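You operate a simulated robot arm through the tools that you are given. There is no shell and no other tool. Be economical: measure what you need, move in short steps, check, and stop when the job is done.

You are at the controls of a simulated two-armed robot. One attempt, no reset.

Task
Pick up the strainer pot with one hand, pass it to the other hand and put it on the top shelf of the grey rack. Take the black plug from the top of the blue cart and put it on the top of the pump-b water shelf. Push the grey drawer shut. Put one of the oil flasks from the top of the wooden table on top of the stub flange there. Put the digital level on the low shelf of the steel bench. Take the probe thermometer and put it on the top of the black table. Put two of the breathers from the top of the black table on the top of the green table. Any order will do. Set down upright: strainer pot, oil flask.

The check looks at the end state, three seconds after you hand in, the way a careful person would. Anything else that was tipped, shoved, dropped, spilled or broken makes it a failure.

Robot
Two 7-joint arms with two-finger parallel grippers on one trunk, on a base that drives. Base frame: it is fixed to the floor where the robot stands at the start and does not move with it; the origin is under the middle of the robot, x ahead of it, y to its left, z up. Lengths are in m, angles in degrees, forces in N, time in s.
The left shoulder is at the start at [0.06, 0.189, 1.018], the right one opposite. With the tool pointing down near the work surface each hand reaches from about 0.1 to 0.36 m from the robot's upright axis, wherever it stands, measured 20 degrees to its own side. Places, roughly: breather (4x4x8 cm) [-3.7, 4.5, 0.8]; digital level [0.5, 2.75, 0.75]; grey drawer [-1.8, -1.9, 0.7]; low shelf of the steel bench [0.5, 1.7, 0.2]; oil flask [-2, -2.25, 0.75]; plug [-1, -0.5, 0.75]; probe thermometer [-1, 5.25, 1]; strainer pot (8x8x9 cm) [0.5, 0, 0.3]; stub flange [-1.75, -2, 0.75]; top of the black table [-3.6, 5.1, 0.8]; top of the green table [0.6, 3.2, 0.8]; top of the pump-b water shelf (13x14 cm) [-3.74, 0.3, 0.48]; top shelf of the grey rack [0.6, -1.9, 1.4]. Payload 3.43 kg a hand.
Tool frame (each hand has its own): the origin (TCP) lies between the finger pads and is the grasp point; the fingertips stand 0.03 m ahead of it; z points along the fingers, y is the line along which they close. Largest opening 0.094 m; finger width 0.028, thickness 0.01; the body of the gripper, 0.05 by 0.096 m, starts 0.055 m behind the TCP.
Orientation is told as [roll, pitch, yaw] about the base's x, y, z axes, in that order, counted from this pose: with the fingers straight down and closing along the base's y, the tool's x points along the base's -x, its y along +y and its z along -z.

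Tools
- The arms move only by the tool nudge_tool. It takes "left_steps", "right_steps" or both (then of equal length, played together; a hand with none holds still); each is a list of rows, each a list of 7 numbers: the shift along the tool's x, y, z in units of 25 mm (1.0 is 25 mm), then the turn, a rotation vector about the tool's x, y, z in units of 4 degrees (1.0 is 4 degrees), then the closure in counts, from 0 (fully open) to 255 (shut). In form: [[x, y, z, wx, wy, wz, jaw], ...]. A call has 1 to 12 rows; each row shifts and turns the commanded pose from where the row before left it, along the tool's axes as they then stand. A call with a number of a shift or a turn outside -1 to 1 is refused whole. A row lasts 0.2 s, in which the tool goes at most 0.05 m and 8.6 degrees; a call with a longer step from one row to the next is refused whole, and so is a gripper value outside its range. Where a pose cannot be reached the arm comes as near as it can. A force on the tool above 40 N (or 10 N above the force at the start of the call, whichever is more), or a blocked arm, ends the call early, and 0.2 s more pass. The fingers move at their own pace (about 0.153 m/s each) and stop on an object; they squeeze with about 32 N. The grip force told is the motor's: it shows also when the fingers shut on nothing. Time passes only in rows, and 0.2 s behind the last, so rows that do not move let the fingers close. The reply holds the time, the measured pose of the TCP, the force on the tool along the base axes, the opening and the grip force, in the units named above and with some noise, with the torque about the TCP (base axes, N m) and any sound that the robot's microphone picked up.
- Cameras (640 x 400 px; columns grow to the right, rows downward): "scene" is now at [-0.0393, -0.0519, 1.5444]; the picture's right is [-0.94, -0.35, 0.00], its down [-0.32, 0.87, -0.36] and it looks along [0.13, -0.34, -0.93] (base axes); focal length 222 px, centre (320, 200). "left" rides on the left gripper at [0.076, -0.014, -0.103] in its tool frame; the picture's right is [0.18, 0.98, 0.00], its down [-0.75, 0.14, -0.64] and it looks along [-0.63, 0.12, 0.77] (tool axes); focal length 243 px, centre (320, 200). "right" rides on the right gripper at [0.076, 0.014, -0.102] in its tool frame; the picture's right is [-0.18, 0.98, 0.00], its down [-0.75, -0.14, -0.64] and it looks along [-0.63, -0.12, 0.77] (tool axes); focal length 243 px, centre (320, 200). There is no depth. A picture from a camera that has moved, and an enlarged one, comes with that camera's place and axes in the base frame and with its lens.
- capture(camera): a new picture of that camera. No time passes.
- raise_lower(by): slides the trunk up (or, below 0, down) by that many m; the arms and the scene camera ride with it, the base frame stays. It gives what a move gives, with no picture.
- base_move(legs): drives the robot by 1 to 6 legs, each [ahead, left, turn to the left] in m, m and degrees, along the robot's own axes; the way and the turn of a leg run together, so that a leg with both is an arc; at most 1.5 m and 180 degrees a leg. The arms and the cameras ride along, it lands a little off, and it stops where it bumps. It gives what a move gives.
- pan_tilt(pan, tilt): turns the head with the scene camera to pan (to the left, within 86 degrees either way) and tilt (down, from -29 to 69), counted from straight ahead of the robot. It gives what a move gives.
- zoom(camera, box): a new picture of the part [left, top, right, bottom] of that camera's present view, enlarged. No time passes.
- finish_job(): hands the job in; it is judged then, once.

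Go step by step. Nothing tells you exact positions but the pictures and the camera data: compare them with the known pose of the tool, close in by small moves and look again before you grip or let go. The budget is 483 turns and 230 pictures, counting those below and the enlarged ones. Unless the task says otherwise, let go and move clear before handing in.

The tools are called after "Emit:" as name(argument=value, ...) on one line, values as JSON. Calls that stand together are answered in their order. nudge_tool: Moves the arms, as the interface text tells. Its arguments: {"type":"object","properties":{"left_steps":{"type":"array","items":{"type":"array","items":{"type":"number"}}},"right_steps":{"type":"array","items":{"type":"array","items":{"type":"number"}}}},"required":[]} The other tools are called the same way: raise_lower (by) slides the trunk up or down; base_move (legs) drives the base; pan_tilt (pan, tilt) turns the head that bears the scene camera; capture (camera) takes a picture; zoom (camera, box) takes an enlarged picture of a part of a camera's view; finish_job () hands the job in.

At the start:

```text
time_s: 0.0
left_position: [0.3493, -0.0037, 1.0874]
left_tcp_rot: [0.0, 0.1, 0.1]
left_force: [-0.4, 1.4, -0.4]
left_wrist_torque: [0.01, 0.01, 0.0]
left_finger_gap: 0.0941
left_finger_force: 0.1
right_position: [0.2686, -0.3126, 1.0147]
right_tcp_rot: [0.0, -0.1, 0.0]
right_force: [-0.1, -0.5, 0.2]
right_wrist_torque: [0.01, 0.02, -0.01]
right_finger_gap: 0.0939
right_finger_force: 0.2
trunk travel left (down, up): [-0.69, 0.3]
robot x, y, heading: [0.0049, 0.0022, 0.0]
head pan, tilt: [-69.7, 68.8]
```

scene: 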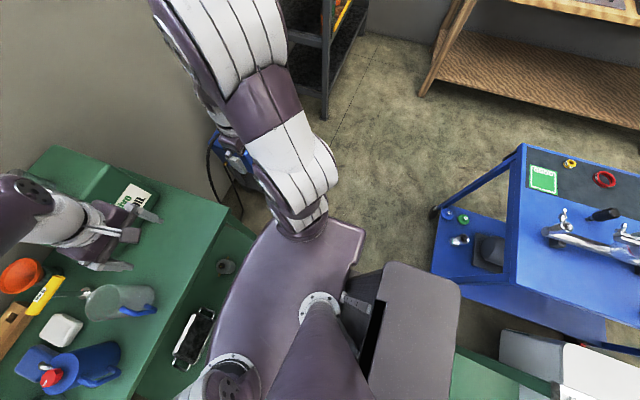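
right: 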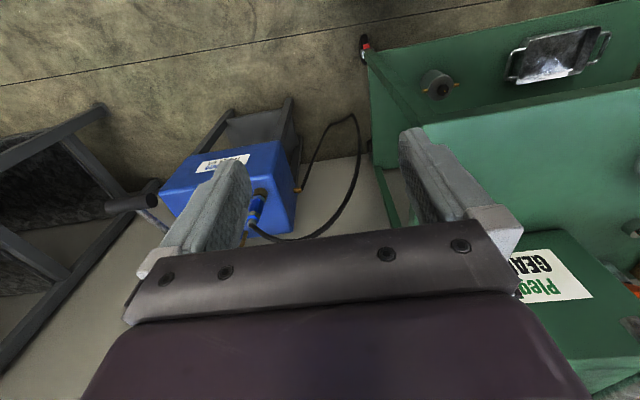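
left: 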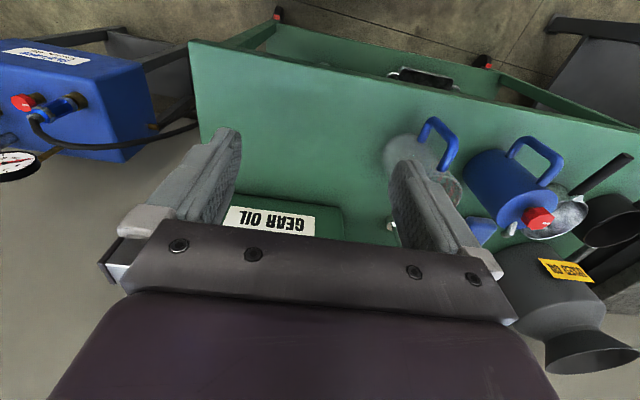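

I see a green cart ahead, a blue cart behind to the right. I'll look around with the head first.

Emit:
pan_tilt(pan=0, tilt=50)

Emit:
capture(camera="scene")

```text
time_s: 1.4
left_position: [0.3494, -0.0015, 1.0851]
left_tcp_rot: [0.0, 0.1, -0.1]
left_force: [-0.4, 0.1, -0.4]
left_wrist_torque: [0.0, -0.02, 0.03]
left_finger_gap: 0.0941
left_finger_force: 0.0
right_position: [0.2689, -0.3126, 1.0135]
right_tcp_rot: [0.0, 0.0, 0.0]
right_force: [-1.0, -0.7, -0.1]
right_wrist_torque: [0.01, 0.0, -0.01]
right_finger_gap: 0.0938
right_finger_force: 0.0
trunk travel left (down, up): [-0.69, 0.3]
robot x, y, heading: [0.001, 0.0005, 0.3]
head pan, tilt: [0.0, 50.0]
```

```text
226 pictures are left
camera scene: at [0.0183, 0.0005, 1.5664], right [0.0, -1.0, 0.0], down [-0.77, 0.0, -0.64], along [0.64, 0.0, -0.77], focal length 222 px, centre (320, 200)
```

scene: 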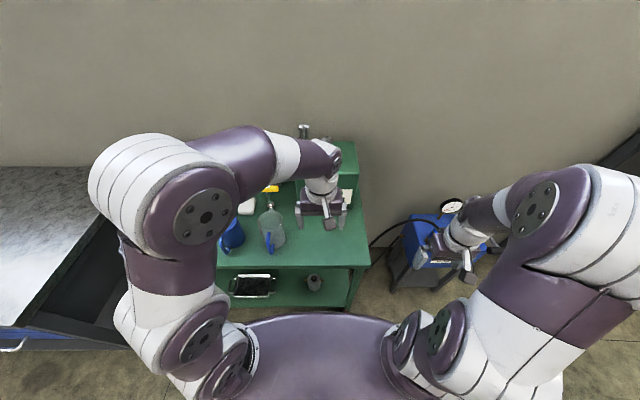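

A green two-level cart stands ahead; the strainer pot should be on its low shelf. I zoom in.

Emit:
zoom(camera="scene", box=[200, 120, 400, 320])

Emit:
zoom(camera="right", box=[340, 0, 640, 200])

```text
2.00 times, centred on (300, 220) of scene
camera zoom: at [0.0183, 0.0005, 1.5664], right [0.0, -1.0, 0.0], down [-0.77, 0.0, -0.64], along [0.64, 0.0, -0.77], focal length 444 px, centre (360, 160)
```

zoom: 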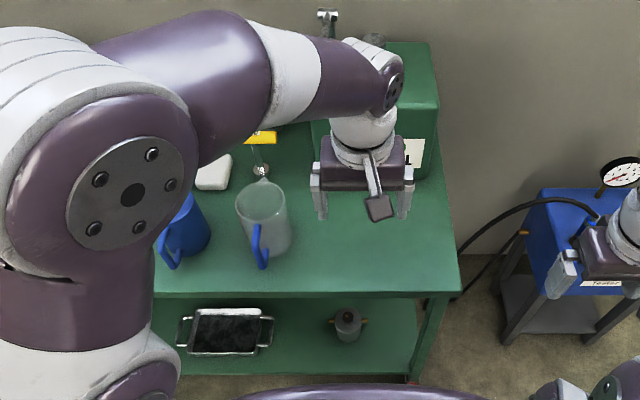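

```text
2.00 times, centred on (490, 100) of right
camera zoom: at [0.1925, -0.2987, 1.1167], right [0.18, 0.98, 0.0], down [0.75, -0.14, 0.64], along [0.63, -0.12, -0.77], focal length 485 px, centre (-20, 400)
```

zoom: 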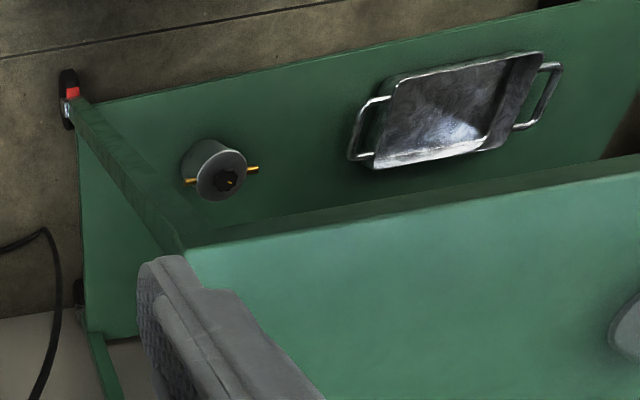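

The pot is the small grey one on the low shelf near (0.45, 0.03, 0.3), with yellow side pins. I'll survey the surroundings before starting.

Emit:
pan_tilt(pan=80, tilt=25)

Emit:
capture(camera="scene")

Emit:
pan_tilt(pan=-80, tilt=25)

Emit:
capture(camera="scene")

```text
time_s: 2.9
left_position: [0.3487, -0.0034, 1.0855]
left_tcp_rot: [0.0, -0.1, 0.0]
left_force: [-1.1, -0.7, -0.2]
left_wrist_torque: [-0.01, 0.0, 0.0]
left_finger_gap: 0.0941
left_finger_force: 0.1
right_position: [0.27, -0.3141, 1.0143]
right_tcp_rot: [0.0, 0.0, 0.0]
right_force: [0.1, 0.1, -0.2]
right_wrist_torque: [0.01, 0.01, -0.03]
right_finger_gap: 0.094
right_finger_force: 0.0
trunk travel left (down, up): [-0.69, 0.3]
robot x, y, heading: [0.0005, 0.0018, 0.3]
head pan, tilt: [80.0, 25.0]
```

```text
223 pictures are left
camera scene: at [-0.0427, 0.0912, 1.6039], right [0.98, -0.17, 0.0], down [-0.07, -0.42, -0.91], along [0.16, 0.89, -0.42], focal length 222 px, centre (320, 200)
```

scene: 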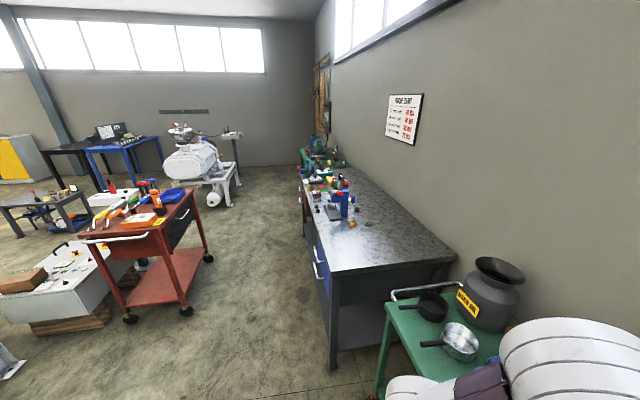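

```text
time_s: 5.4
left_position: [0.349, -0.0021, 1.0862]
left_tcp_rot: [-0.1, 0.0, 0.0]
left_force: [-0.2, -0.1, 0.6]
left_wrist_torque: [-0.01, -0.04, 0.0]
left_finger_gap: 0.0936
left_finger_force: 0.0
right_position: [0.269, -0.3122, 1.0141]
right_tcp_rot: [0.0, 0.0, 0.1]
right_force: [-0.5, 0.3, -0.1]
right_wrist_torque: [-0.02, 0.04, 0.02]
right_finger_gap: 0.0942
right_finger_force: 0.1
trunk travel left (down, up): [-0.69, 0.3]
robot x, y, heading: [0.003, -0.0001, 0.1]
head pan, tilt: [-80.0, 25.0]
```

```text
222 pictures are left
camera scene: at [-0.0427, -0.0902, 1.6039], right [-0.98, -0.17, 0.0], down [-0.07, 0.42, -0.91], along [0.16, -0.89, -0.42], focal length 222 px, centre (320, 200)
```

scene: 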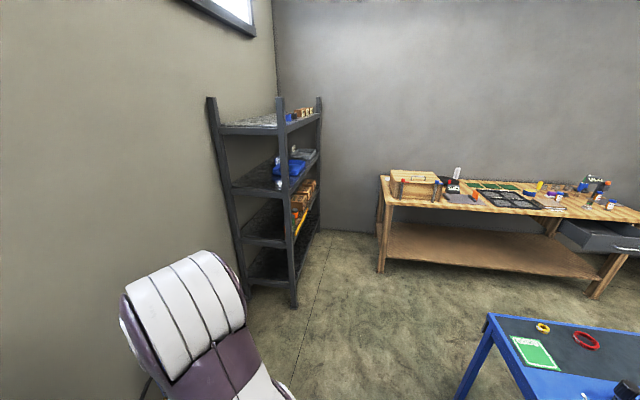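

I'll start with the pot: back off, lower the trunk, and look at it closely.

Emit:
base_move(legs=[[-0.3, 0, 0]])

Emit:
raise_lower(by=-0.55)

Emit:
pan_tilt(pan=0, tilt=40)

Emit:
capture(camera="scene")

```text
time_s: 7.4
left_position: [0.0508, -0.0033, 1.0867]
left_tcp_rot: [-0.1, 0.0, 0.2]
left_force: [-0.2, 0.0, -0.3]
left_wrist_torque: [-0.02, -0.01, 0.03]
left_finger_gap: 0.094
left_finger_force: 0.0
right_position: [-0.028, -0.3119, 1.0137]
right_tcp_rot: [0.0, 0.1, 0.2]
right_force: [0.0, -0.7, 0.4]
right_wrist_torque: [0.0, -0.01, -0.01]
right_finger_gap: 0.094
right_finger_force: 0.0
trunk travel left (down, up): [-0.69, 0.3]
robot x, y, heading: [-0.2969, -0.0016, 0.2]
head pan, tilt: [-80.0, 25.0]
```

```text
refused: -0.55 is not a number from -0.4 to 0.4
```

```text
time_s: 9.0
left_position: [0.0508, -0.0031, 1.0862]
left_tcp_rot: [0.0, 0.0, 0.2]
left_force: [0.1, 0.0, 0.0]
left_wrist_torque: [-0.01, 0.02, 0.01]
left_finger_gap: 0.094
left_finger_force: 0.0
right_position: [-0.0286, -0.3124, 1.0151]
right_tcp_rot: [-0.1, -0.1, 0.2]
right_force: [-1.4, 0.5, -0.3]
right_wrist_torque: [-0.01, 0.02, -0.01]
right_finger_gap: 0.0938
right_finger_force: 0.0
trunk travel left (down, up): [-0.69, 0.3]
robot x, y, heading: [-0.2992, 0.0035, -0.0]
head pan, tilt: [0.0, 40.0]
```

```text
221 pictures are left
camera scene: at [-0.2724, 0.0001, 1.5806], right [0.0, -1.0, 0.0], down [-0.64, 0.0, -0.77], along [0.77, 0.0, -0.64], focal length 222 px, centre (320, 200)
```

scene: 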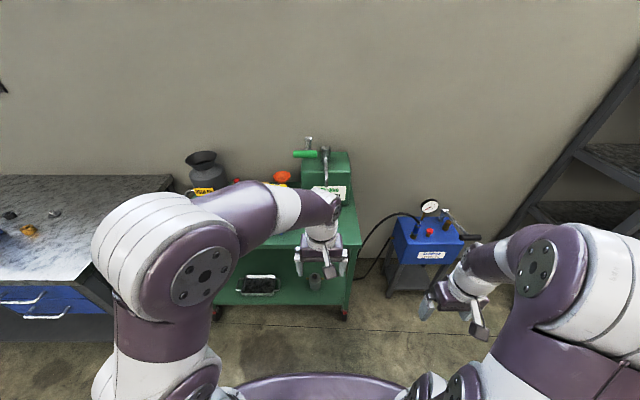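

I lower the trunk and look again.

Emit:
raise_lower(by=-0.4)

Emit:
capture(camera="scene")

Emit:
capture(camera="left")

```text
time_s: 12.8
left_position: [0.0502, -0.0021, 0.6859]
left_tcp_rot: [0.0, -0.1, 0.2]
left_force: [0.6, 0.1, -1.0]
left_wrist_torque: [0.04, 0.0, 0.02]
left_finger_gap: 0.0942
left_finger_force: 0.0
right_position: [-0.0288, -0.3122, 0.6137]
right_tcp_rot: [0.0, 0.0, 0.3]
right_force: [-0.9, -0.6, -0.4]
right_wrist_torque: [0.01, 0.02, -0.01]
right_finger_gap: 0.094
right_finger_force: 0.1
trunk travel left (down, up): [-0.29, 0.7]
robot x, y, heading: [-0.2988, -0.004, 0.2]
head pan, tilt: [0.0, 40.0]
```

```text
220 pictures are left
camera scene: at [-0.2724, 0.0002, 1.1806], right [0.0, -1.0, 0.0], down [-0.64, 0.0, -0.77], along [0.77, 0.0, -0.64], focal length 222 px, centre (320, 200)
```

scene: 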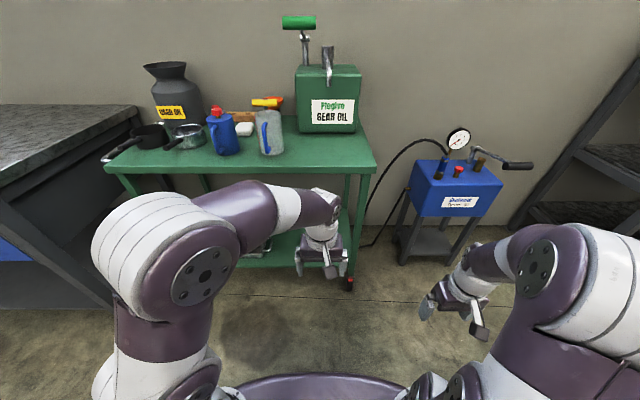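

```text
219 pictures are left
camera left: at [-0.0253, -0.0164, 0.7893], right [-0.19, 0.98, 0.0], down [0.75, 0.14, 0.64], along [0.63, 0.12, -0.77], focal length 243 px, centre (320, 200)
```

left: 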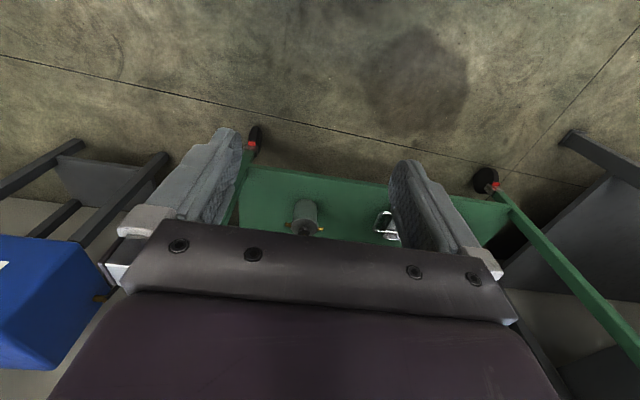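

Emit:
zoom(camera="left", box=[240, 160, 400, 260])

```text
4.00 times, centred on (320, 210) of left
camera zoom: at [-0.0253, -0.0164, 0.7893], right [-0.19, 0.98, 0.0], down [0.75, 0.14, 0.64], along [0.63, 0.12, -0.77], focal length 970 px, centre (320, 160)
```

zoom: 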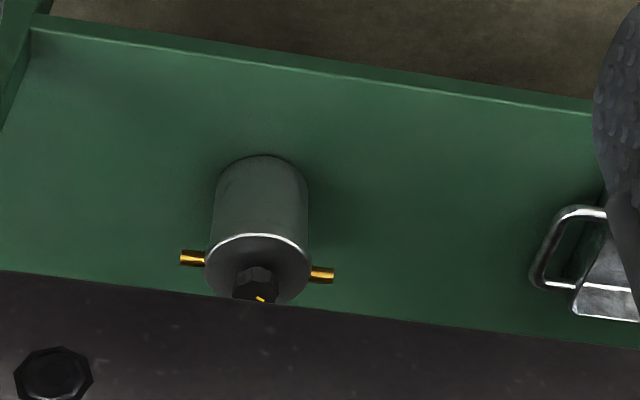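

The pot is a cylinder (about 7.5 cm wide) with brass pins on its left and right sides and a knob, near (0.486, 0.035), on a shelf at z≈0.225. I'll tilt the left hand to point forward and down, ready for a slanted front grasp.

Emit:
nudge_tool(left_steps=[[0, 0, 0, 0, -1, 0, 0], [0, 0, 0, 0, -1, 0, 0], [0, 0, 0, 0, -1, 0, 0], [0, 0, 0, 0, -1, 0, 0], [0, 0, 0, 0, -1, 0, 0], [0, 0, 0, 0, -1, 0, 0], [0, 0, 0, 0, -1, 0, 0], [0, 0, 0, 0, -1, 0, 0], [0, 0, 0, 0, -1, 0, 0], [0, 0, 0, 0, -1, 0, 0], [0, 0, 0, 0, -1, 0, 0], [0, 0, 0, 0, -1, 0, 0]])

Emit:
raise_lower(by=-0.2)

Emit:
capture(camera="scene")

Emit:
capture(camera="left")

```text
time_s: 15.4
left_position: [0.0502, -0.0032, 0.6861]
left_tcp_rot: [-0.2, -48.0, 0.2]
left_force: [-0.2, -0.1, -0.8]
left_wrist_torque: [-0.01, -0.04, -0.02]
left_finger_gap: 0.0943
left_finger_force: 0.0
right_position: [-0.028, -0.3124, 0.6137]
right_tcp_rot: [0.0, 0.0, 0.2]
right_force: [-1.3, 0.4, -0.8]
right_wrist_torque: [0.0, 0.03, 0.0]
right_finger_gap: 0.0939
right_finger_force: 0.1
trunk travel left (down, up): [-0.29, 0.7]
robot x, y, heading: [-0.2986, 0.0032, 0.3]
head pan, tilt: [0.0, 40.0]
```

```text
time_s: 17.6
left_position: [0.0505, -0.0036, 0.4866]
left_tcp_rot: [0.0, -47.9, 0.2]
left_force: [-0.1, 0.1, 0.3]
left_wrist_torque: [0.02, -0.01, 0.01]
left_finger_gap: 0.0941
left_finger_force: 0.0
right_position: [-0.0279, -0.3133, 0.4139]
right_tcp_rot: [0.0, 0.1, 0.2]
right_force: [-0.1, -0.9, -0.2]
right_wrist_torque: [-0.01, 0.04, -0.05]
right_finger_gap: 0.0939
right_finger_force: 0.1
trunk travel left (down, up): [-0.09, 0.9]
robot x, y, heading: [-0.2978, -0.0037, 0.3]
head pan, tilt: [0.0, 40.0]
```

```text
217 pictures are left
camera scene: at [-0.2724, 0.0002, 0.9806], right [0.0, -1.0, 0.0], down [-0.64, 0.0, -0.77], along [0.77, 0.0, -0.64], focal length 222 px, centre (320, 200)
```

scene: 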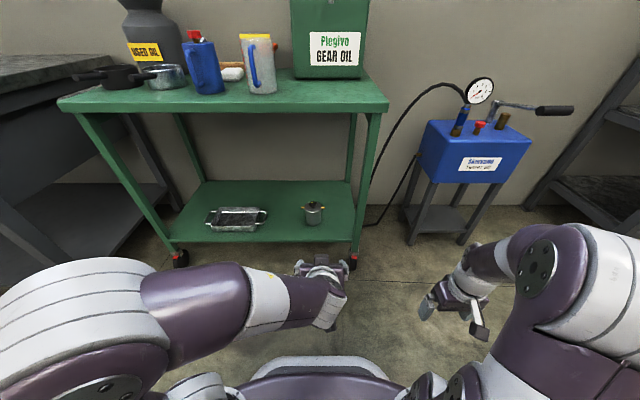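

```text
216 pictures are left
camera left: at [-0.0765, -0.0169, 0.4986], right [-0.13, 0.98, -0.14], down [0.03, 0.14, 0.99], along [0.99, 0.12, -0.04], focal length 243 px, centre (320, 200)
```

left: 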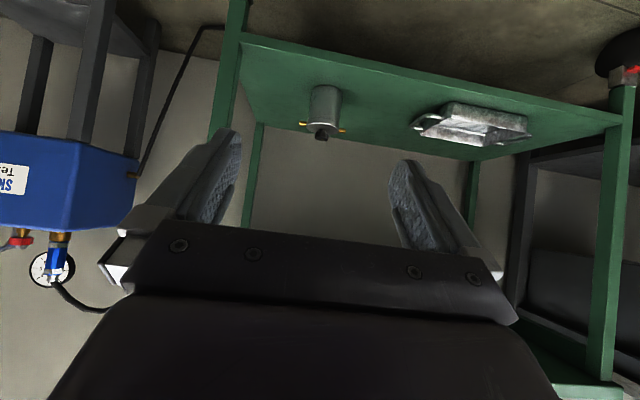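

The view is clear. I finish the tilt and bring the left hand in front of the shelf.

Emit:
nudge_tool(left_steps=[[0, 0, 0, 0, -1, 0, 0], [0, 0, 0, 0, -1, 0, 0], [0.378, 0.169, 0.951, 0, 0, 0, 0], [0.378, 0.169, 0.951, 0, 0, 0, 0], [0.378, 0.169, 0.951, 0, 0, 0, 0], [0.378, 0.169, 0.951, 0, 0, 0, 0], [0.378, 0.169, 0.951, 0, 0, 0, 0], [0.378, 0.169, 0.951, 0, 0, 0, 0], [0.378, 0.169, 0.951, 0, 0, 0, 0], [0.378, 0.169, 0.951, 0, 0, 0, 0], [0.378, 0.169, 0.951, 0, 0, 0, 0]])

Emit:
capture(camera="left")

Emit:
capture(camera="scene")

```text
time_s: 20.0
left_position: [0.1825, 0.0334, 0.2939]
left_tcp_rot: [0.0, -56.0, 0.2]
left_force: [-0.6, -0.4, 0.7]
left_wrist_torque: [0.01, 0.04, 0.01]
left_finger_gap: 0.0941
left_finger_force: 0.1
right_position: [-0.0287, -0.313, 0.414]
right_tcp_rot: [0.0, 0.0, 0.2]
right_force: [-0.1, -0.3, -0.6]
right_wrist_torque: [-0.01, 0.01, -0.01]
right_finger_gap: 0.0939
right_finger_force: 0.1
trunk travel left (down, up): [-0.09, 0.9]
robot x, y, heading: [-0.2979, 0.0032, 0.3]
head pan, tilt: [0.0, 40.0]
```

```text
215 pictures are left
camera left: at [0.0543, 0.0197, 0.2891], right [-0.11, 0.98, -0.15], down [-0.11, 0.14, 0.98], along [0.99, 0.12, 0.09], focal length 243 px, centre (320, 200)
```

left: 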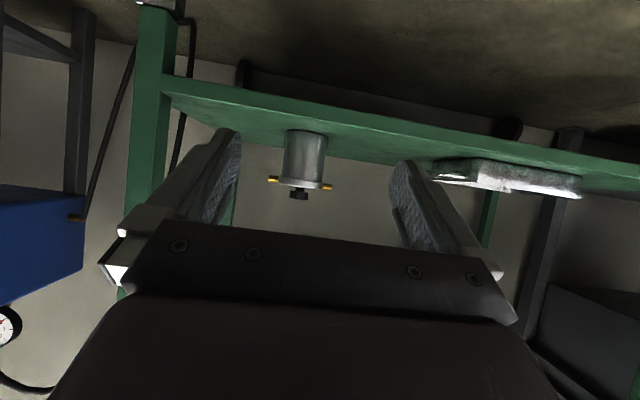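

```text
214 pictures are left
camera scene: at [-0.2725, 0.0002, 0.9806], right [0.0, -1.0, 0.0], down [-0.64, 0.0, -0.77], along [0.77, 0.0, -0.64], focal length 222 px, centre (320, 200)
```

scene: 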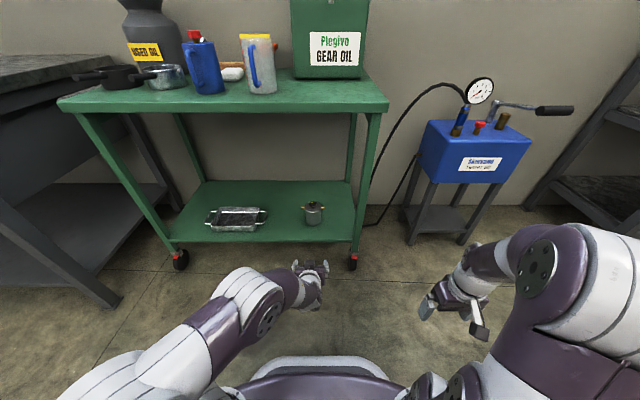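

The pot axis is near (0.486, 0.036), body z 0.22–0.305, pins at 0.30. I drive forward part way.

Emit:
base_move(legs=[[0.2, 0, 0]])

Emit:
capture(camera="left")

Emit:
capture(camera="scene")

```text
time_s: 21.6
left_position: [0.3897, 0.0323, 0.2939]
left_tcp_rot: [0.0, -56.0, 0.0]
left_force: [0.0, 0.0, -0.2]
left_wrist_torque: [0.02, 0.01, 0.0]
left_finger_gap: 0.094
left_finger_force: 0.0
right_position: [0.1785, -0.3121, 0.4137]
right_tcp_rot: [0.0, 0.0, 0.0]
right_force: [0.1, 0.0, -0.7]
right_wrist_torque: [0.0, 0.0, -0.04]
right_finger_gap: 0.094
right_finger_force: 0.1
trunk travel left (down, up): [-0.09, 0.9]
robot x, y, heading: [-0.0972, 0.0033, 0.2]
head pan, tilt: [0.0, 40.0]
```

```text
213 pictures are left
camera left: at [0.2617, 0.0186, 0.2894], right [-0.1, 0.98, -0.15], down [-0.11, 0.14, 0.98], along [0.99, 0.12, 0.09], focal length 243 px, centre (320, 200)
```

left: 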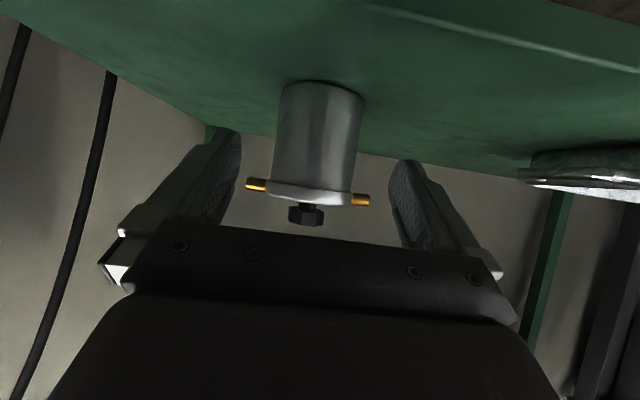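

```text
212 pictures are left
camera scene: at [-0.065, 0.0003, 0.9806], right [0.0, -1.0, 0.0], down [-0.64, 0.0, -0.77], along [0.77, 0.0, -0.64], focal length 222 px, centre (320, 200)
```

scene: 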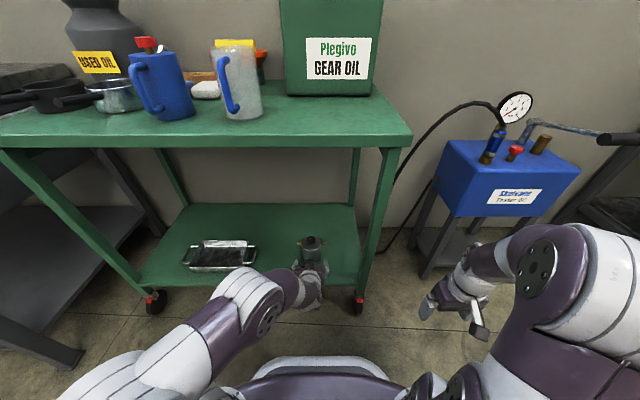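

I lower to grasp height and slide forward around the pot.

Emit:
nudge_tool(left_steps=[[0.6, 0.08, 0.4, 0, 0, 0, 0], [0.6, 0.08, 0.4, 0, 0, 0, 0], [-0.48, 0, 0.713, 0, 0, 0, 0], [-0.48, 0, 0.713, 0, 0, 0, 0], [-0.48, 0, 0.713, 0, 0, 0, 0], [-0.48, 0, 0.713, 0, 0, 0, 0]])

Emit:
capture(camera="left")

Emit:
zoom(camera="scene", box=[240, 200, 400, 320])

```text
time_s: 23.0
left_position: [0.4756, 0.0349, 0.2566]
left_tcp_rot: [0.1, -55.9, 0.0]
left_force: [-1.5, 0.5, 0.3]
left_wrist_torque: [0.0, -0.07, 0.01]
left_finger_gap: 0.0942
left_finger_force: 0.2
right_position: [0.1776, -0.3118, 0.4148]
right_tcp_rot: [-0.1, 0.0, 0.0]
right_force: [-0.3, 0.0, 0.0]
right_wrist_torque: [0.0, 0.0, 0.0]
right_finger_gap: 0.0942
right_finger_force: 0.0
trunk travel left (down, up): [-0.09, 0.9]
robot x, y, heading: [-0.0941, -0.001, -0.2]
head pan, tilt: [0.0, 40.0]
```

```text
211 pictures are left
camera left: at [0.3481, 0.0211, 0.2527], right [-0.1, 0.98, -0.15], down [-0.11, 0.14, 0.98], along [0.99, 0.12, 0.09], focal length 243 px, centre (320, 200)
```

left: 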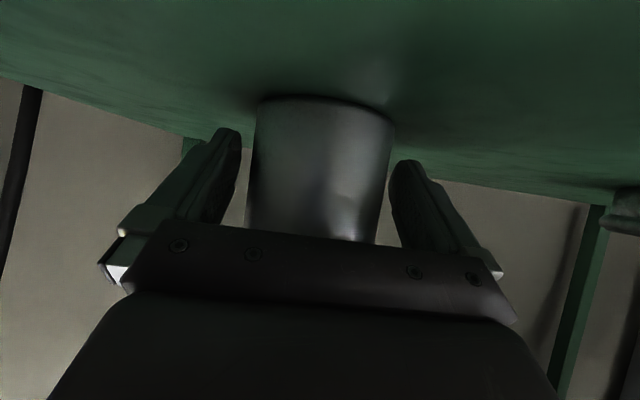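

```text
3.33 times, centred on (320, 260) of scene
camera zoom: at [-0.0651, 0.0003, 0.9806], right [0.0, -1.0, 0.0], down [-0.64, 0.0, -0.77], along [0.77, 0.0, -0.64], focal length 740 px, centre (320, 0)
```

zoom: 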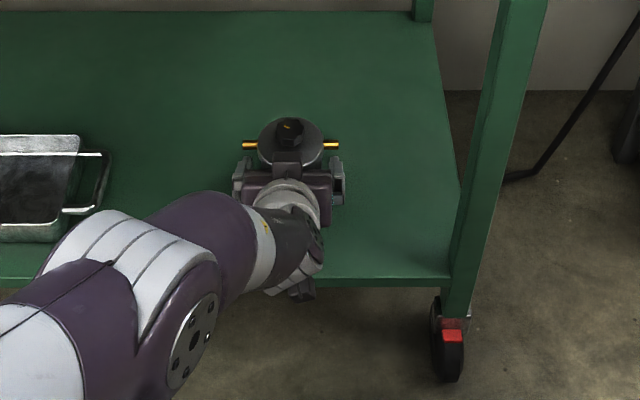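

The fingers straddle the pot; I close on it.

Emit:
nudge_tool(left_steps=[[0, 0.06, 0, 0, 0, 0, 30], [0, 0, 0, 0, 0, 0, 60], [0, 0, 0, 0, 0, 0, 255], [0, 0, 0, 0, 0, 0, 255], [0, 0, 0, 0, 0, 0, 255]])

Emit:
nudge_tool(left_steps=[[-0.332, 0, -0.224, 0, 0, 0, 255], [-0.332, 0, -0.224, 0, 0, 0, 255], [-0.332, 0, -0.224, 0, 0, 0, 255], [-0.332, 0, -0.224, 0, 0, 0, 255]])

Emit:
capture(camera="left")

```text
time_s: 24.2
left_position: [0.4749, 0.0371, 0.2572]
left_tcp_rot: [0.0, -56.0, 0.0]
left_force: [0.5, -1.1, 0.0]
left_wrist_torque: [-0.08, 0.06, 0.07]
left_finger_gap: 0.0751
left_finger_force: 31.7
right_position: [0.1784, -0.3116, 0.4147]
right_tcp_rot: [0.0, 0.0, -0.1]
right_force: [-0.1, -0.2, 0.1]
right_wrist_torque: [0.03, -0.01, 0.01]
right_finger_gap: 0.0939
right_finger_force: 0.0
trunk travel left (down, up): [-0.09, 0.9]
robot x, y, heading: [-0.0923, -0.0003, 0.0]
head pan, tilt: [0.0, 40.0]
```

```text
time_s: 25.2
left_position: [0.4751, 0.0373, 0.2968]
left_tcp_rot: [-0.1, -55.9, 0.0]
left_force: [-0.1, -1.3, -3.9]
left_wrist_torque: [0.0, -0.01, 0.01]
left_finger_gap: 0.0806
left_finger_force: 31.9
right_position: [0.1775, -0.3138, 0.4137]
right_tcp_rot: [0.1, 0.0, 0.0]
right_force: [0.6, 0.0, -0.1]
right_wrist_torque: [-0.01, -0.02, 0.03]
right_finger_gap: 0.094
right_finger_force: 0.2
trunk travel left (down, up): [-0.09, 0.9]
robot x, y, heading: [-0.0934, -0.0024, -0.0]
head pan, tilt: [0.0, 40.0]
```

```text
209 pictures are left
camera left: at [0.3476, 0.0233, 0.2914], right [-0.1, 0.98, -0.15], down [-0.11, 0.14, 0.98], along [0.99, 0.12, 0.09], focal length 243 px, centre (320, 200)
```

left: 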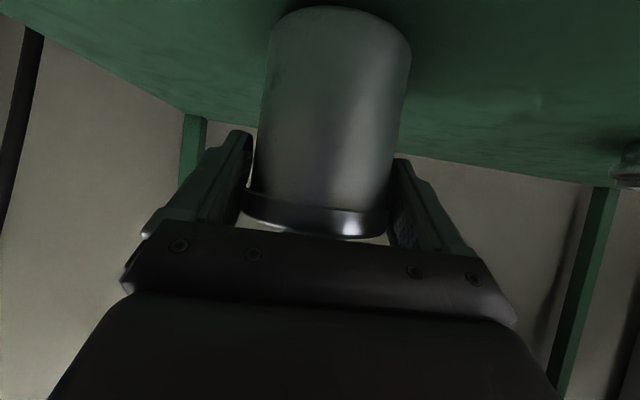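

The hand seems to have slid up on the pot. I check whether the pot is lifted.

Emit:
zoom(camera="scene", box=[260, 210, 360, 290])

Emit:
zoom(camera="left", box=[220, 0, 440, 260])

```text
5.00 times, centred on (310, 250) of scene
camera zoom: at [-0.0646, 0.0004, 0.9805], right [0.0, -1.0, 0.0], down [-0.64, 0.0, -0.77], along [0.77, 0.0, -0.64], focal length 1111 px, centre (370, -50)
```

zoom: 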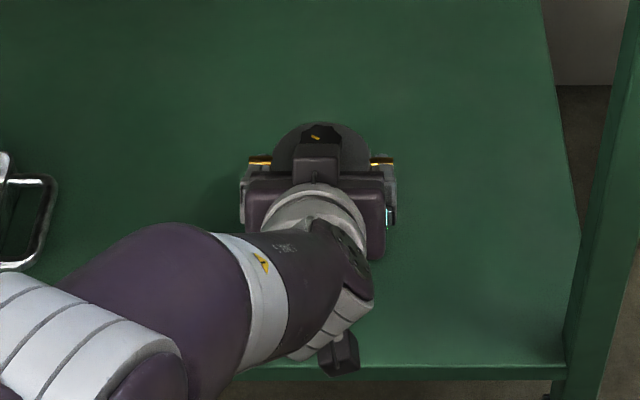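

```text
1.54 times, centred on (330, 130) of left
camera zoom: at [0.3476, 0.0233, 0.2914], right [-0.1, 0.98, -0.15], down [-0.11, 0.14, 0.98], along [0.99, 0.12, 0.09], focal length 373 px, centre (305, 308)
```

zoom: 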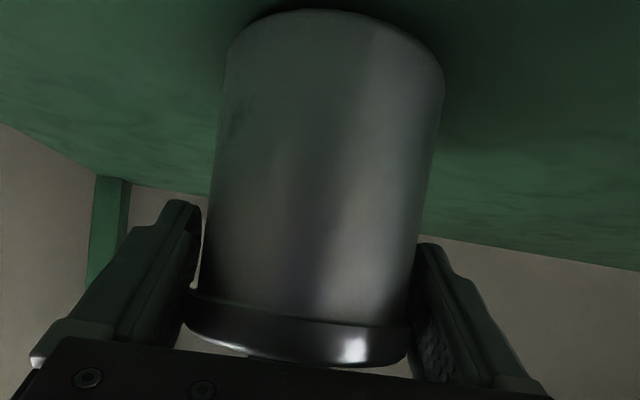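

Emit:
nudge_tool(left_steps=[[-0.332, 0, -0.224, 0, 0, 0, 255], [-0.332, 0, -0.224, 0, 0, 0, 255]])

Emit:
capture(camera="left")

```text
time_s: 25.8
left_position: [0.4755, 0.037, 0.3183]
left_tcp_rot: [0.1, -55.9, 0.0]
left_force: [-0.2, 0.0, -4.6]
left_wrist_torque: [0.0, 0.04, -0.03]
left_finger_gap: 0.0806
left_finger_force: 32.1
right_position: [0.1776, -0.3131, 0.4152]
right_tcp_rot: [0.0, -0.1, 0.0]
right_force: [-0.1, 0.0, 0.0]
right_wrist_torque: [0.02, 0.0, 0.01]
right_finger_gap: 0.0939
right_finger_force: 0.1
trunk travel left (down, up): [-0.09, 0.9]
robot x, y, heading: [-0.0889, -0.0003, 0.0]
head pan, tilt: [0.0, 40.0]
```

```text
206 pictures are left
camera left: at [0.3482, 0.0238, 0.3137], right [-0.1, 0.98, -0.15], down [-0.11, 0.14, 0.98], along [0.99, 0.12, 0.09], focal length 243 px, centre (320, 200)
```

left: 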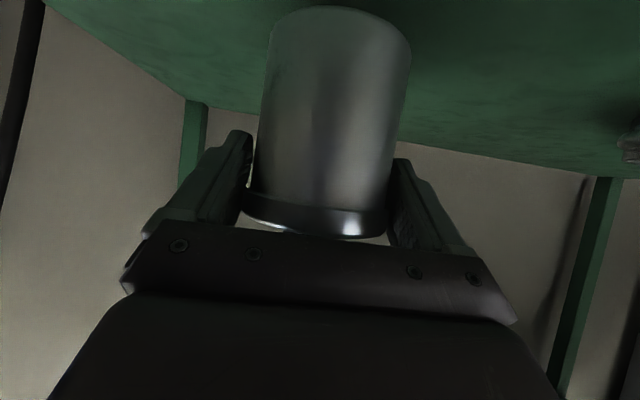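

The pot is now held firmly at its rim and lifted. I back out of the cart and raise the trunk for the handover.

Emit:
nudge_tool(left_steps=[[-0.332, 0, -0.224, 0, 0, 0, 255], [-0.332, 0, -0.224, 0, 0, 0, 255]])

Emit:
base_move(legs=[[-0.35, 0, 0]])

Emit:
raise_lower(by=0.3)

Emit:
nudge_tool(right_steps=[[0, 0, 0, -0.962, 0.962, 0.962, 0], [0, 0, 0, -0.962, 0.962, 0.962, 0], [0, 0, 0, -0.962, 0.962, 0.962, 0], [0, 0, 0, -0.962, 0.962, 0.962, 0], [0, 0, 0, -0.962, 0.962, 0.962, 0], [0, 0, 0, -0.962, 0.962, 0.962, 0], [0, 0, 0, -0.962, 0.962, 0.962, 0], [0, 0, 0, -0.962, 0.962, 0.962, 0], [0, 0, 0, -0.962, 0.962, 0.962, 0]])

Emit:
capture(camera="scene")

```text
time_s: 26.4
left_position: [0.4755, 0.0394, 0.338]
left_tcp_rot: [-0.1, -56.0, -0.1]
left_force: [0.4, 0.3, -3.6]
left_wrist_torque: [0.01, 0.01, -0.01]
left_finger_gap: 0.0807
left_finger_force: 32.5
right_position: [0.1784, -0.3127, 0.4151]
right_tcp_rot: [0.0, 0.0, 0.0]
right_force: [0.2, -0.4, -0.3]
right_wrist_torque: [0.0, 0.0, -0.04]
right_finger_gap: 0.0941
right_finger_force: 0.2
trunk travel left (down, up): [-0.09, 0.9]
robot x, y, heading: [-0.088, 0.0004, -0.2]
head pan, tilt: [0.0, 40.0]
```

```text
time_s: 28.7
left_position: [0.1285, 0.0358, 0.3382]
left_tcp_rot: [0.1, -55.9, -0.4]
left_force: [0.3, 0.4, -4.7]
left_wrist_torque: [-0.02, 0.01, 0.0]
left_finger_gap: 0.0808
left_finger_force: 31.7
right_position: [-0.1718, -0.3141, 0.4132]
right_tcp_rot: [0.0, 0.1, -0.4]
right_force: [0.3, -0.3, 0.3]
right_wrist_torque: [-0.05, 0.02, 0.0]
right_finger_gap: 0.0941
right_finger_force: 0.0
trunk travel left (down, up): [-0.09, 0.9]
robot x, y, heading: [-0.439, -0.0029, -0.4]
head pan, tilt: [0.0, 40.0]
```

```text
time_s: 31.7
left_position: [0.1286, 0.0355, 0.638]
left_tcp_rot: [0.0, -55.9, -0.4]
left_force: [-1.2, 0.4, -4.6]
left_wrist_torque: [-0.03, 0.04, -0.01]
left_finger_gap: 0.0808
left_finger_force: 32.3
right_position: [-0.1709, -0.3141, 0.7143]
right_tcp_rot: [0.0, 0.0, -0.4]
right_force: [0.4, 0.8, 0.2]
right_wrist_torque: [0.03, -0.01, 0.02]
right_finger_gap: 0.0943
right_finger_force: 0.2
trunk travel left (down, up): [-0.39, 0.6]
robot x, y, heading: [-0.438, -0.0004, -0.4]
head pan, tilt: [0.0, 40.0]
```

```text
time_s: 33.7
left_position: [0.1287, 0.0353, 0.6379]
left_tcp_rot: [0.0, -56.0, -0.5]
left_force: [0.4, 0.8, -4.4]
left_wrist_torque: [0.01, 0.03, 0.01]
left_finger_gap: 0.0805
left_finger_force: 32.0
right_position: [-0.2194, -0.2647, 0.6257]
right_tcp_rot: [26.5, 41.8, -27.1]
right_force: [0.6, 0.2, 0.2]
right_wrist_torque: [-0.01, 0.0, -0.02]
right_finger_gap: 0.0937
right_finger_force: 0.2
right hand out of reach, approached as far as the arm can: row 5, 6, 7, 8, 9
trunk travel left (down, up): [-0.39, 0.6]
robot x, y, heading: [-0.4356, 0.0012, -0.4]
head pan, tilt: [0.0, 40.0]
```

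```text
205 pictures are left
camera scene: at [-0.4116, 0.0013, 1.2806], right [-0.01, -1.0, 0.0], down [-0.64, 0.01, -0.77], along [0.77, -0.01, -0.64], focal length 222 px, centre (320, 200)
```

scene: 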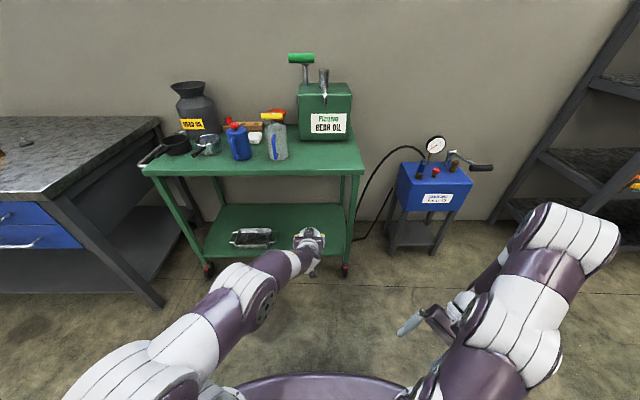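

The right wrist couldn't reach that orientation there. I'll undo the turn and bring the hand further out first.

Emit:
nudge_tool(right_steps=[[0, 0, 0, 0.962, -0.962, -0.962, 0], [0, 0, 0, 0.962, -0.962, -0.962, 0], [0, 0, 0, 0.962, -0.962, -0.962, 0], [0, 0, 0, 0.962, -0.962, -0.962, 0], [0, 0, 0, 0.962, -0.962, -0.962, 0], [0, 0, 0, 0.962, -0.962, -0.962, 0], [0, 0, 0, 0.962, -0.962, -0.962, 0]])

```text
time_s: 35.3
left_position: [0.1276, 0.035, 0.638]
left_tcp_rot: [-0.1, -55.9, -0.4]
left_force: [0.1, -0.8, -3.8]
left_wrist_torque: [-0.03, -0.02, -0.01]
left_finger_gap: 0.0806
left_finger_force: 32.1
right_position: [-0.2186, -0.2634, 0.6257]
right_tcp_rot: [7.2, 8.1, -7.7]
right_force: [0.3, 1.2, 0.1]
right_wrist_torque: [-0.01, 0.03, 0.01]
right_finger_gap: 0.0942
right_finger_force: 0.0
trunk travel left (down, up): [-0.39, 0.6]
robot x, y, heading: [-0.44, 0.0026, -0.0]
head pan, tilt: [0.0, 40.0]
```

Emit:
nudge_tool(right_steps=[[-1, 0, 0, 0.95, -0.95, -0.95, 0], [-1, 0, 0, 0.8, -0.9, -0.9, 0], [-1, 0, 0, 0, -1, 0, 0], [-1, 0, 0, 0, -1, 0, 0], [-1, 0, 0.2, 0, -1, 0, 0], [-1, 0, 0.2, 0, -1, 0, 0], [-1, 0, 0.4, 0, -1, 0, 0], [-1, 0, 0.4, 0, -1, 0, 0], [0, 0, 0, 0, -1, 0, 0], [0, 0, 0, 0, -1, 0, 0], [0, 0, 0, 0, -1, 0, 0], [0, 0, 0, 0, -1, 0, 0]])

Emit:
nudge_tool(right_steps=[[0, 0, 0, 0, -1, 0, 0], [0, 0, 0, 0, -1, 0, 0], [0, 0, 0, 0, -1, 0, 0], [0, 0, 0, 0, -1, 0, 0], [0, 0, 0, 0, -1, 0, 0], [0, 0, 0, 0, -1, 0, 0], [0, 0, 0, 0, -1, 0, 0], [0, 0, 0, 0, -1, 0, 0], [0, 0, 0, 0, -1, 0, 0], [0, 0, 0, 0, -1, 0, 0], [0, 0, 0, 0, -1, 0, 0], [0, 0, 0, 0, -1, 0, 0]])

Emit:
capture(camera="scene")

```text
time_s: 37.9
left_position: [0.1288, 0.0352, 0.6381]
left_tcp_rot: [0.0, -55.9, -0.5]
left_force: [0.8, 0.3, -3.9]
left_wrist_torque: [0.02, 0.0, 0.0]
left_finger_gap: 0.0803
left_finger_force: 32.2
right_position: [-0.0162, -0.2621, 0.6147]
right_tcp_rot: [3.4, -31.8, -1.3]
right_force: [0.1, -0.6, -0.8]
right_wrist_torque: [0.02, -0.04, 0.02]
right_finger_gap: 0.094
right_finger_force: 0.1
right hand out of reach, approached as far as the arm can: row 11
trunk travel left (down, up): [-0.39, 0.6]
robot x, y, heading: [-0.4395, 0.0018, -0.4]
head pan, tilt: [0.0, 40.0]
```

```text
time_s: 40.5
left_position: [0.1273, 0.035, 0.6378]
left_tcp_rot: [0.0, -55.9, -0.3]
left_force: [0.1, -1.0, -5.6]
left_wrist_torque: [-0.02, 0.03, 0.02]
left_finger_gap: 0.0806
left_finger_force: 32.2
right_position: [0.0588, -0.2636, 0.6866]
right_tcp_rot: [15.5, -76.1, -14.4]
right_force: [0.8, -0.2, -0.4]
right_wrist_torque: [-0.02, 0.01, 0.03]
right_finger_gap: 0.094
right_finger_force: 0.0
right hand out of reach, approached as far as the arm can: row 1, 9, 10, 11, 12
trunk travel left (down, up): [-0.39, 0.6]
robot x, y, heading: [-0.4347, 0.0026, -0.3]
head pan, tilt: [0.0, 40.0]
```

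```text
204 pictures are left
camera scene: at [-0.4116, 0.0017, 1.2805], right [-0.01, -1.0, 0.0], down [-0.64, 0.0, -0.77], along [0.77, -0.01, -0.64], focal length 222 px, centre (320, 200)
```

scene: 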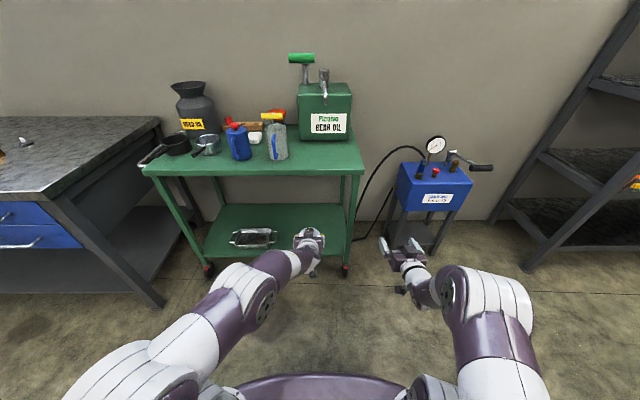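

The right hand now points forward. I turn it left, checking reach.

Emit:
nudge_tool(right_steps=[[0, 0, 0, -1, 0, 0, 0], [0, 0, 0, -1, 0, 0, 0], [0, 0, 0, -1, 0, 0, 0], [0, 0, 0, -1, 0, 0, 0], [0, 0, 0, -1, 0, 0, 0], [0, 0, 0, -1, 0, 0, 0], [0, 0, 0, -1, 0, 0, 0], [0, 0, 0, -1, 0, 0, 0], [0, 0, 0, -1, 0, 0, 0], [0, 0, 0, -1, 0, 0, 0], [0, 0, 0, -1, 0, 0, 0], [0, 0, 0, -1, 0, 0, 0]])

Emit:
capture(camera="right")

```text
time_s: 43.1
left_position: [0.1286, 0.0357, 0.6382]
left_tcp_rot: [0.1, -55.9, -0.4]
left_force: [0.1, -0.6, -4.4]
left_wrist_torque: [0.02, 0.01, 0.0]
left_finger_gap: 0.0805
left_finger_force: 32.9
right_position: [0.1143, -0.1836, 0.7803]
right_tcp_rot: [44.6, -76.4, -12.4]
right_force: [-0.3, -0.1, 1.0]
right_wrist_torque: [0.01, 0.0, 0.03]
right_finger_gap: 0.094
right_finger_force: 0.0
right hand out of reach, approached as far as the arm can: row 1, 2, 3, 4, 5, 6, 7, 8, 9, 10, 11, 12
trunk travel left (down, up): [-0.39, 0.6]
robot x, y, heading: [-0.4365, 0.0054, -0.6]
head pan, tilt: [0.0, 40.0]
```

```text
203 pictures are left
camera right: at [0.004, -0.2232, 0.7263], right [-0.46, 0.82, 0.34], down [-0.29, -0.5, 0.82], along [0.84, 0.28, 0.47], focal length 243 px, centre (320, 200)
```

right: 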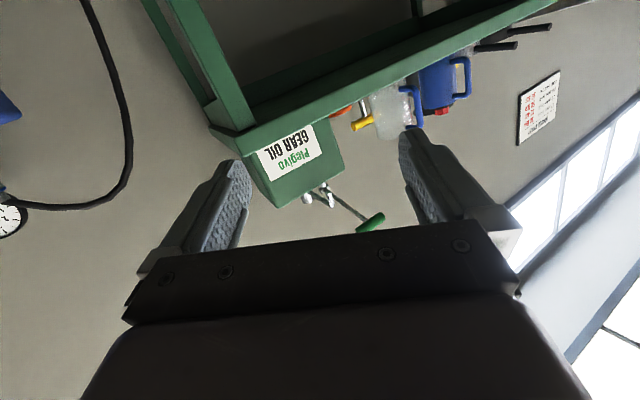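

The right wrist can't point sideways here. The pot hangs on its pins and was slippery on the body, so I'll have the right hand come from above and take the knob instead. First I restore the right hand to pointing down.

Emit:
nudge_tool(right_steps=[[0, 0, -0.5, 1, 0, 0, 0], [0, 0, -0.5, 1, 0, 0, 0], [0, 0, -0.5, 1, 0, 0, 0], [0, 0, -0.5, 1, 0, 0, 0], [0, 0, -0.5, 1, 0, 0, 0], [0, 0, 0, 1, 0, 0, 0], [0, 0, 0, 1, 0, 0, 0], [0, 0, 0, 1, 0, 0, 0], [0, 0, 0, 0, 1, 0, 0], [0, 0, 0, 0, 1, 0, 0], [0, 0, 0, 0, 1, 0, 0], [0, 0, 0, 0, 1, 0, 0]])

Emit:
nudge_tool(right_steps=[[0, 0, 0, 0, 1, 0, 0], [0, 0, 0, 0, 1, 0, 0], [0, 0, 0, 0, 1, 0, 0], [0, 0, 0, 0, 1, 0, 0], [0, 0, 0, 0, 1, 0, 0], [0, 0, 0, 0, 1, 0, 0], [0, 0, 0, 0, 1, 0, 0], [0, 0, 0, 0, 1, 0, 0], [0, 0, 0, 0, 1, 0, 0], [0, 0, 0, 0, 1, 0, 0], [0, 0, 0, 0, 1, 0, 0], [0, 0, 0, 0, 1, 0, 133]])

```text
time_s: 45.7
left_position: [0.1285, 0.0355, 0.639]
left_tcp_rot: [0.0, -55.9, -0.4]
left_force: [0.3, -0.3, -5.1]
left_wrist_torque: [0.01, 0.03, -0.02]
left_finger_gap: 0.0802
left_finger_force: 32.2
right_position: [0.1043, -0.2325, 0.7537]
right_tcp_rot: [7.2, -61.2, -5.7]
right_force: [-0.1, -0.2, 0.1]
right_wrist_torque: [0.03, 0.02, -0.01]
right_finger_gap: 0.094
right_finger_force: 0.0
right hand out of reach, approached as far as the arm can: row 1, 2, 3, 4, 8
trunk travel left (down, up): [-0.39, 0.6]
robot x, y, heading: [-0.4389, 0.0006, -0.4]
head pan, tilt: [0.0, 40.0]
```

```text
time_s: 48.3
left_position: [0.1281, 0.036, 0.6385]
left_tcp_rot: [0.0, -55.9, -0.3]
left_force: [0.4, 0.1, -4.2]
left_wrist_torque: [0.03, 0.01, 0.0]
left_finger_gap: 0.0799
left_finger_force: 32.2
right_position: [0.1076, -0.2274, 0.7576]
right_tcp_rot: [4.6, -17.8, -0.1]
right_force: [0.2, 0.5, 0.2]
right_wrist_torque: [0.0, -0.01, -0.01]
right_finger_gap: 0.0448
right_finger_force: 0.1
right hand out of reach, approached as far as the arm can: row 7
trunk travel left (down, up): [-0.39, 0.6]
robot x, y, heading: [-0.4399, -0.0011, -0.6]
head pan, tilt: [0.0, 40.0]
```

Both hands work at the edge of reach, so I pull the left hand with the pot 15 cm back, straighten the right hand and bring it back too.

Emit:
nudge_tool(left_steps=[[0.56, 0, -0.83, 0, 0, 0, 255], [0.56, 0, -0.83, 0, 0, 0, 255], [0.56, 0, -0.83, 0, 0, 0, 255], [0.56, 0, -0.83, 0, 0, 0, 255], [0.56, 0, -0.83, 0, 0, 0, 255], [0.56, 0, -0.83, 0, 0, 0, 255]], right_steps=[[0.8, 0, -0.3, 0.3, 1, 0, 133], [0.8, 0, -0.3, 0.3, 1, 0, 133], [0.8, 0, -0.3, 0.3, 1, 0, 133], [0.8, 0, -0.3, 0.25, 1, 0, 133], [0.8, 0, -0.3, 0, 0.5, 0, 133], [0.8, 0, -0.2, 0, 0, 0, 133]])

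Emit:
pan_tilt(pan=0, tilt=60)

Emit:
capture(camera="scene")

Emit:
capture(camera="right")

```text
time_s: 49.7
left_position: [-0.0237, 0.0371, 0.6395]
left_tcp_rot: [-0.1, -56.1, -0.3]
left_force: [-0.5, -0.5, -4.8]
left_wrist_torque: [-0.03, 0.04, 0.02]
left_finger_gap: 0.0801
left_finger_force: 32.6
right_position: [-0.0168, -0.2312, 0.7784]
right_tcp_rot: [-0.3, 0.0, 0.6]
right_force: [0.3, -0.9, -0.4]
right_wrist_torque: [0.02, 0.0, 0.0]
right_finger_gap: 0.045
right_finger_force: 0.0
right hand out of reach, approached as far as the arm can: row 5
trunk travel left (down, up): [-0.39, 0.6]
robot x, y, heading: [-0.4403, -0.0019, -0.4]
head pan, tilt: [0.0, 40.0]
```

```text
time_s: 50.5
left_position: [-0.0243, 0.0379, 0.6389]
left_tcp_rot: [0.0, -55.9, -0.3]
left_force: [-1.1, 0.0, -5.4]
left_wrist_torque: [-0.01, 0.05, 0.03]
left_finger_gap: 0.0799
left_finger_force: 32.2
right_position: [-0.0167, -0.2303, 0.7775]
right_tcp_rot: [-0.2, 0.0, 0.7]
right_force: [-0.1, -0.2, -0.3]
right_wrist_torque: [-0.02, -0.02, 0.02]
right_finger_gap: 0.0451
right_finger_force: 0.1
trunk travel left (down, up): [-0.39, 0.6]
robot x, y, heading: [-0.4393, 0.0026, -0.5]
head pan, tilt: [0.0, 60.0]
```

```text
202 pictures are left
camera scene: at [-0.4301, 0.0018, 1.2539], right [-0.01, -1.0, 0.0], down [-0.87, 0.01, -0.5], along [0.5, 0.0, -0.87], focal length 222 px, centre (320, 200)
```

scene: 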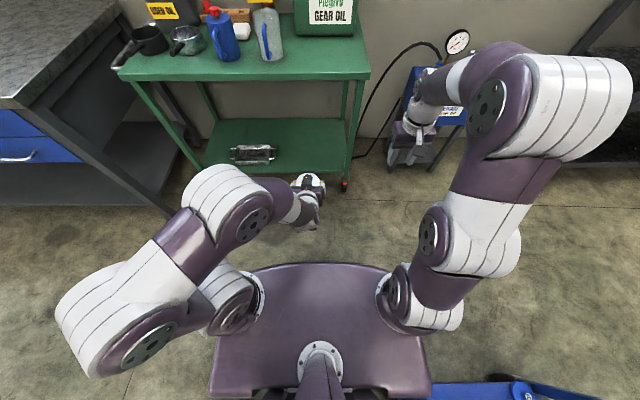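

```text
201 pictures are left
camera right: at [-0.0937, -0.2172, 0.8801], right [0.17, 0.98, 0.0], down [0.76, -0.13, 0.64], along [0.63, -0.11, -0.77], focal length 243 px, centre (320, 200)
```

right: 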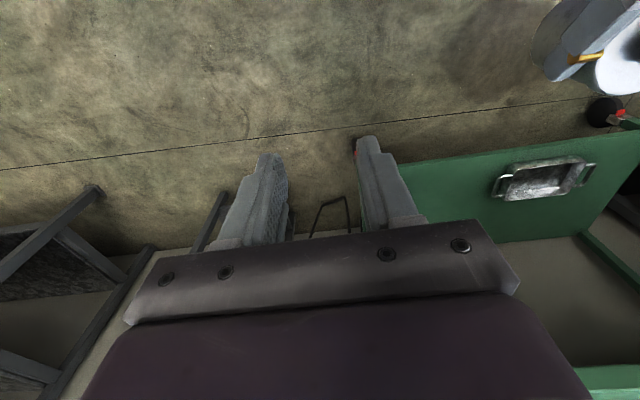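

Emit:
nudge_tool(right_steps=[[0, 1, -0.1, 0, 0, 0, 133], [0, 1, -0.1, 0, 0, 0, 133], [0, 1, -0.1, 0, 0, 0, 133], [0, 1, -0.1, 0, 0, 0, 133], [0, 1, -0.1, 0, 0, 0, 133], [0, 1, -0.1, 0, 0, 0, 133], [0, 1, -0.1, 0, 0, 0, 133]])

Emit:
capture(camera="right")

```text
time_s: 52.1
left_position: [-0.0214, 0.0378, 0.6389]
left_tcp_rot: [0.0, -55.8, -0.4]
left_force: [-0.7, 0.4, -5.5]
left_wrist_torque: [0.01, 0.0, 0.01]
left_finger_gap: 0.0802
left_finger_force: 32.1
right_position: [-0.0263, -0.0558, 0.7769]
right_tcp_rot: [-0.2, 0.0, 0.5]
right_force: [-0.8, 0.5, 0.4]
right_wrist_torque: [0.0, 0.01, 0.0]
right_finger_gap: 0.0451
right_finger_force: 0.0
right hand out of reach, approached as far as the arm can: row 4, 5, 6, 7
trunk travel left (down, up): [-0.39, 0.6]
robot x, y, heading: [-0.4365, -0.002, -0.2]
head pan, tilt: [0.0, 60.0]
```

```text
200 pictures are left
camera right: at [-0.1036, -0.042, 0.8794], right [0.17, 0.98, 0.0], down [0.75, -0.13, 0.64], along [0.63, -0.11, -0.77], focal length 243 px, centre (320, 200)
```

right: 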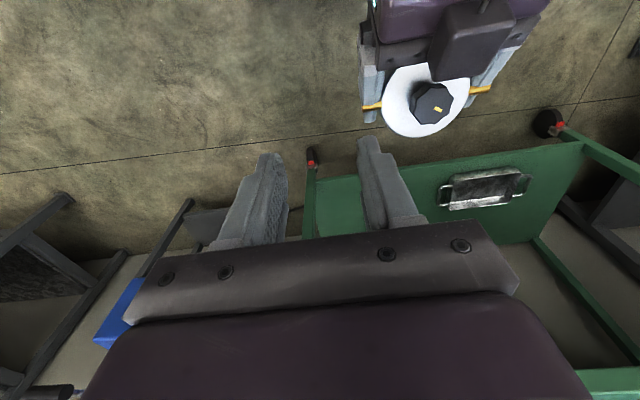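

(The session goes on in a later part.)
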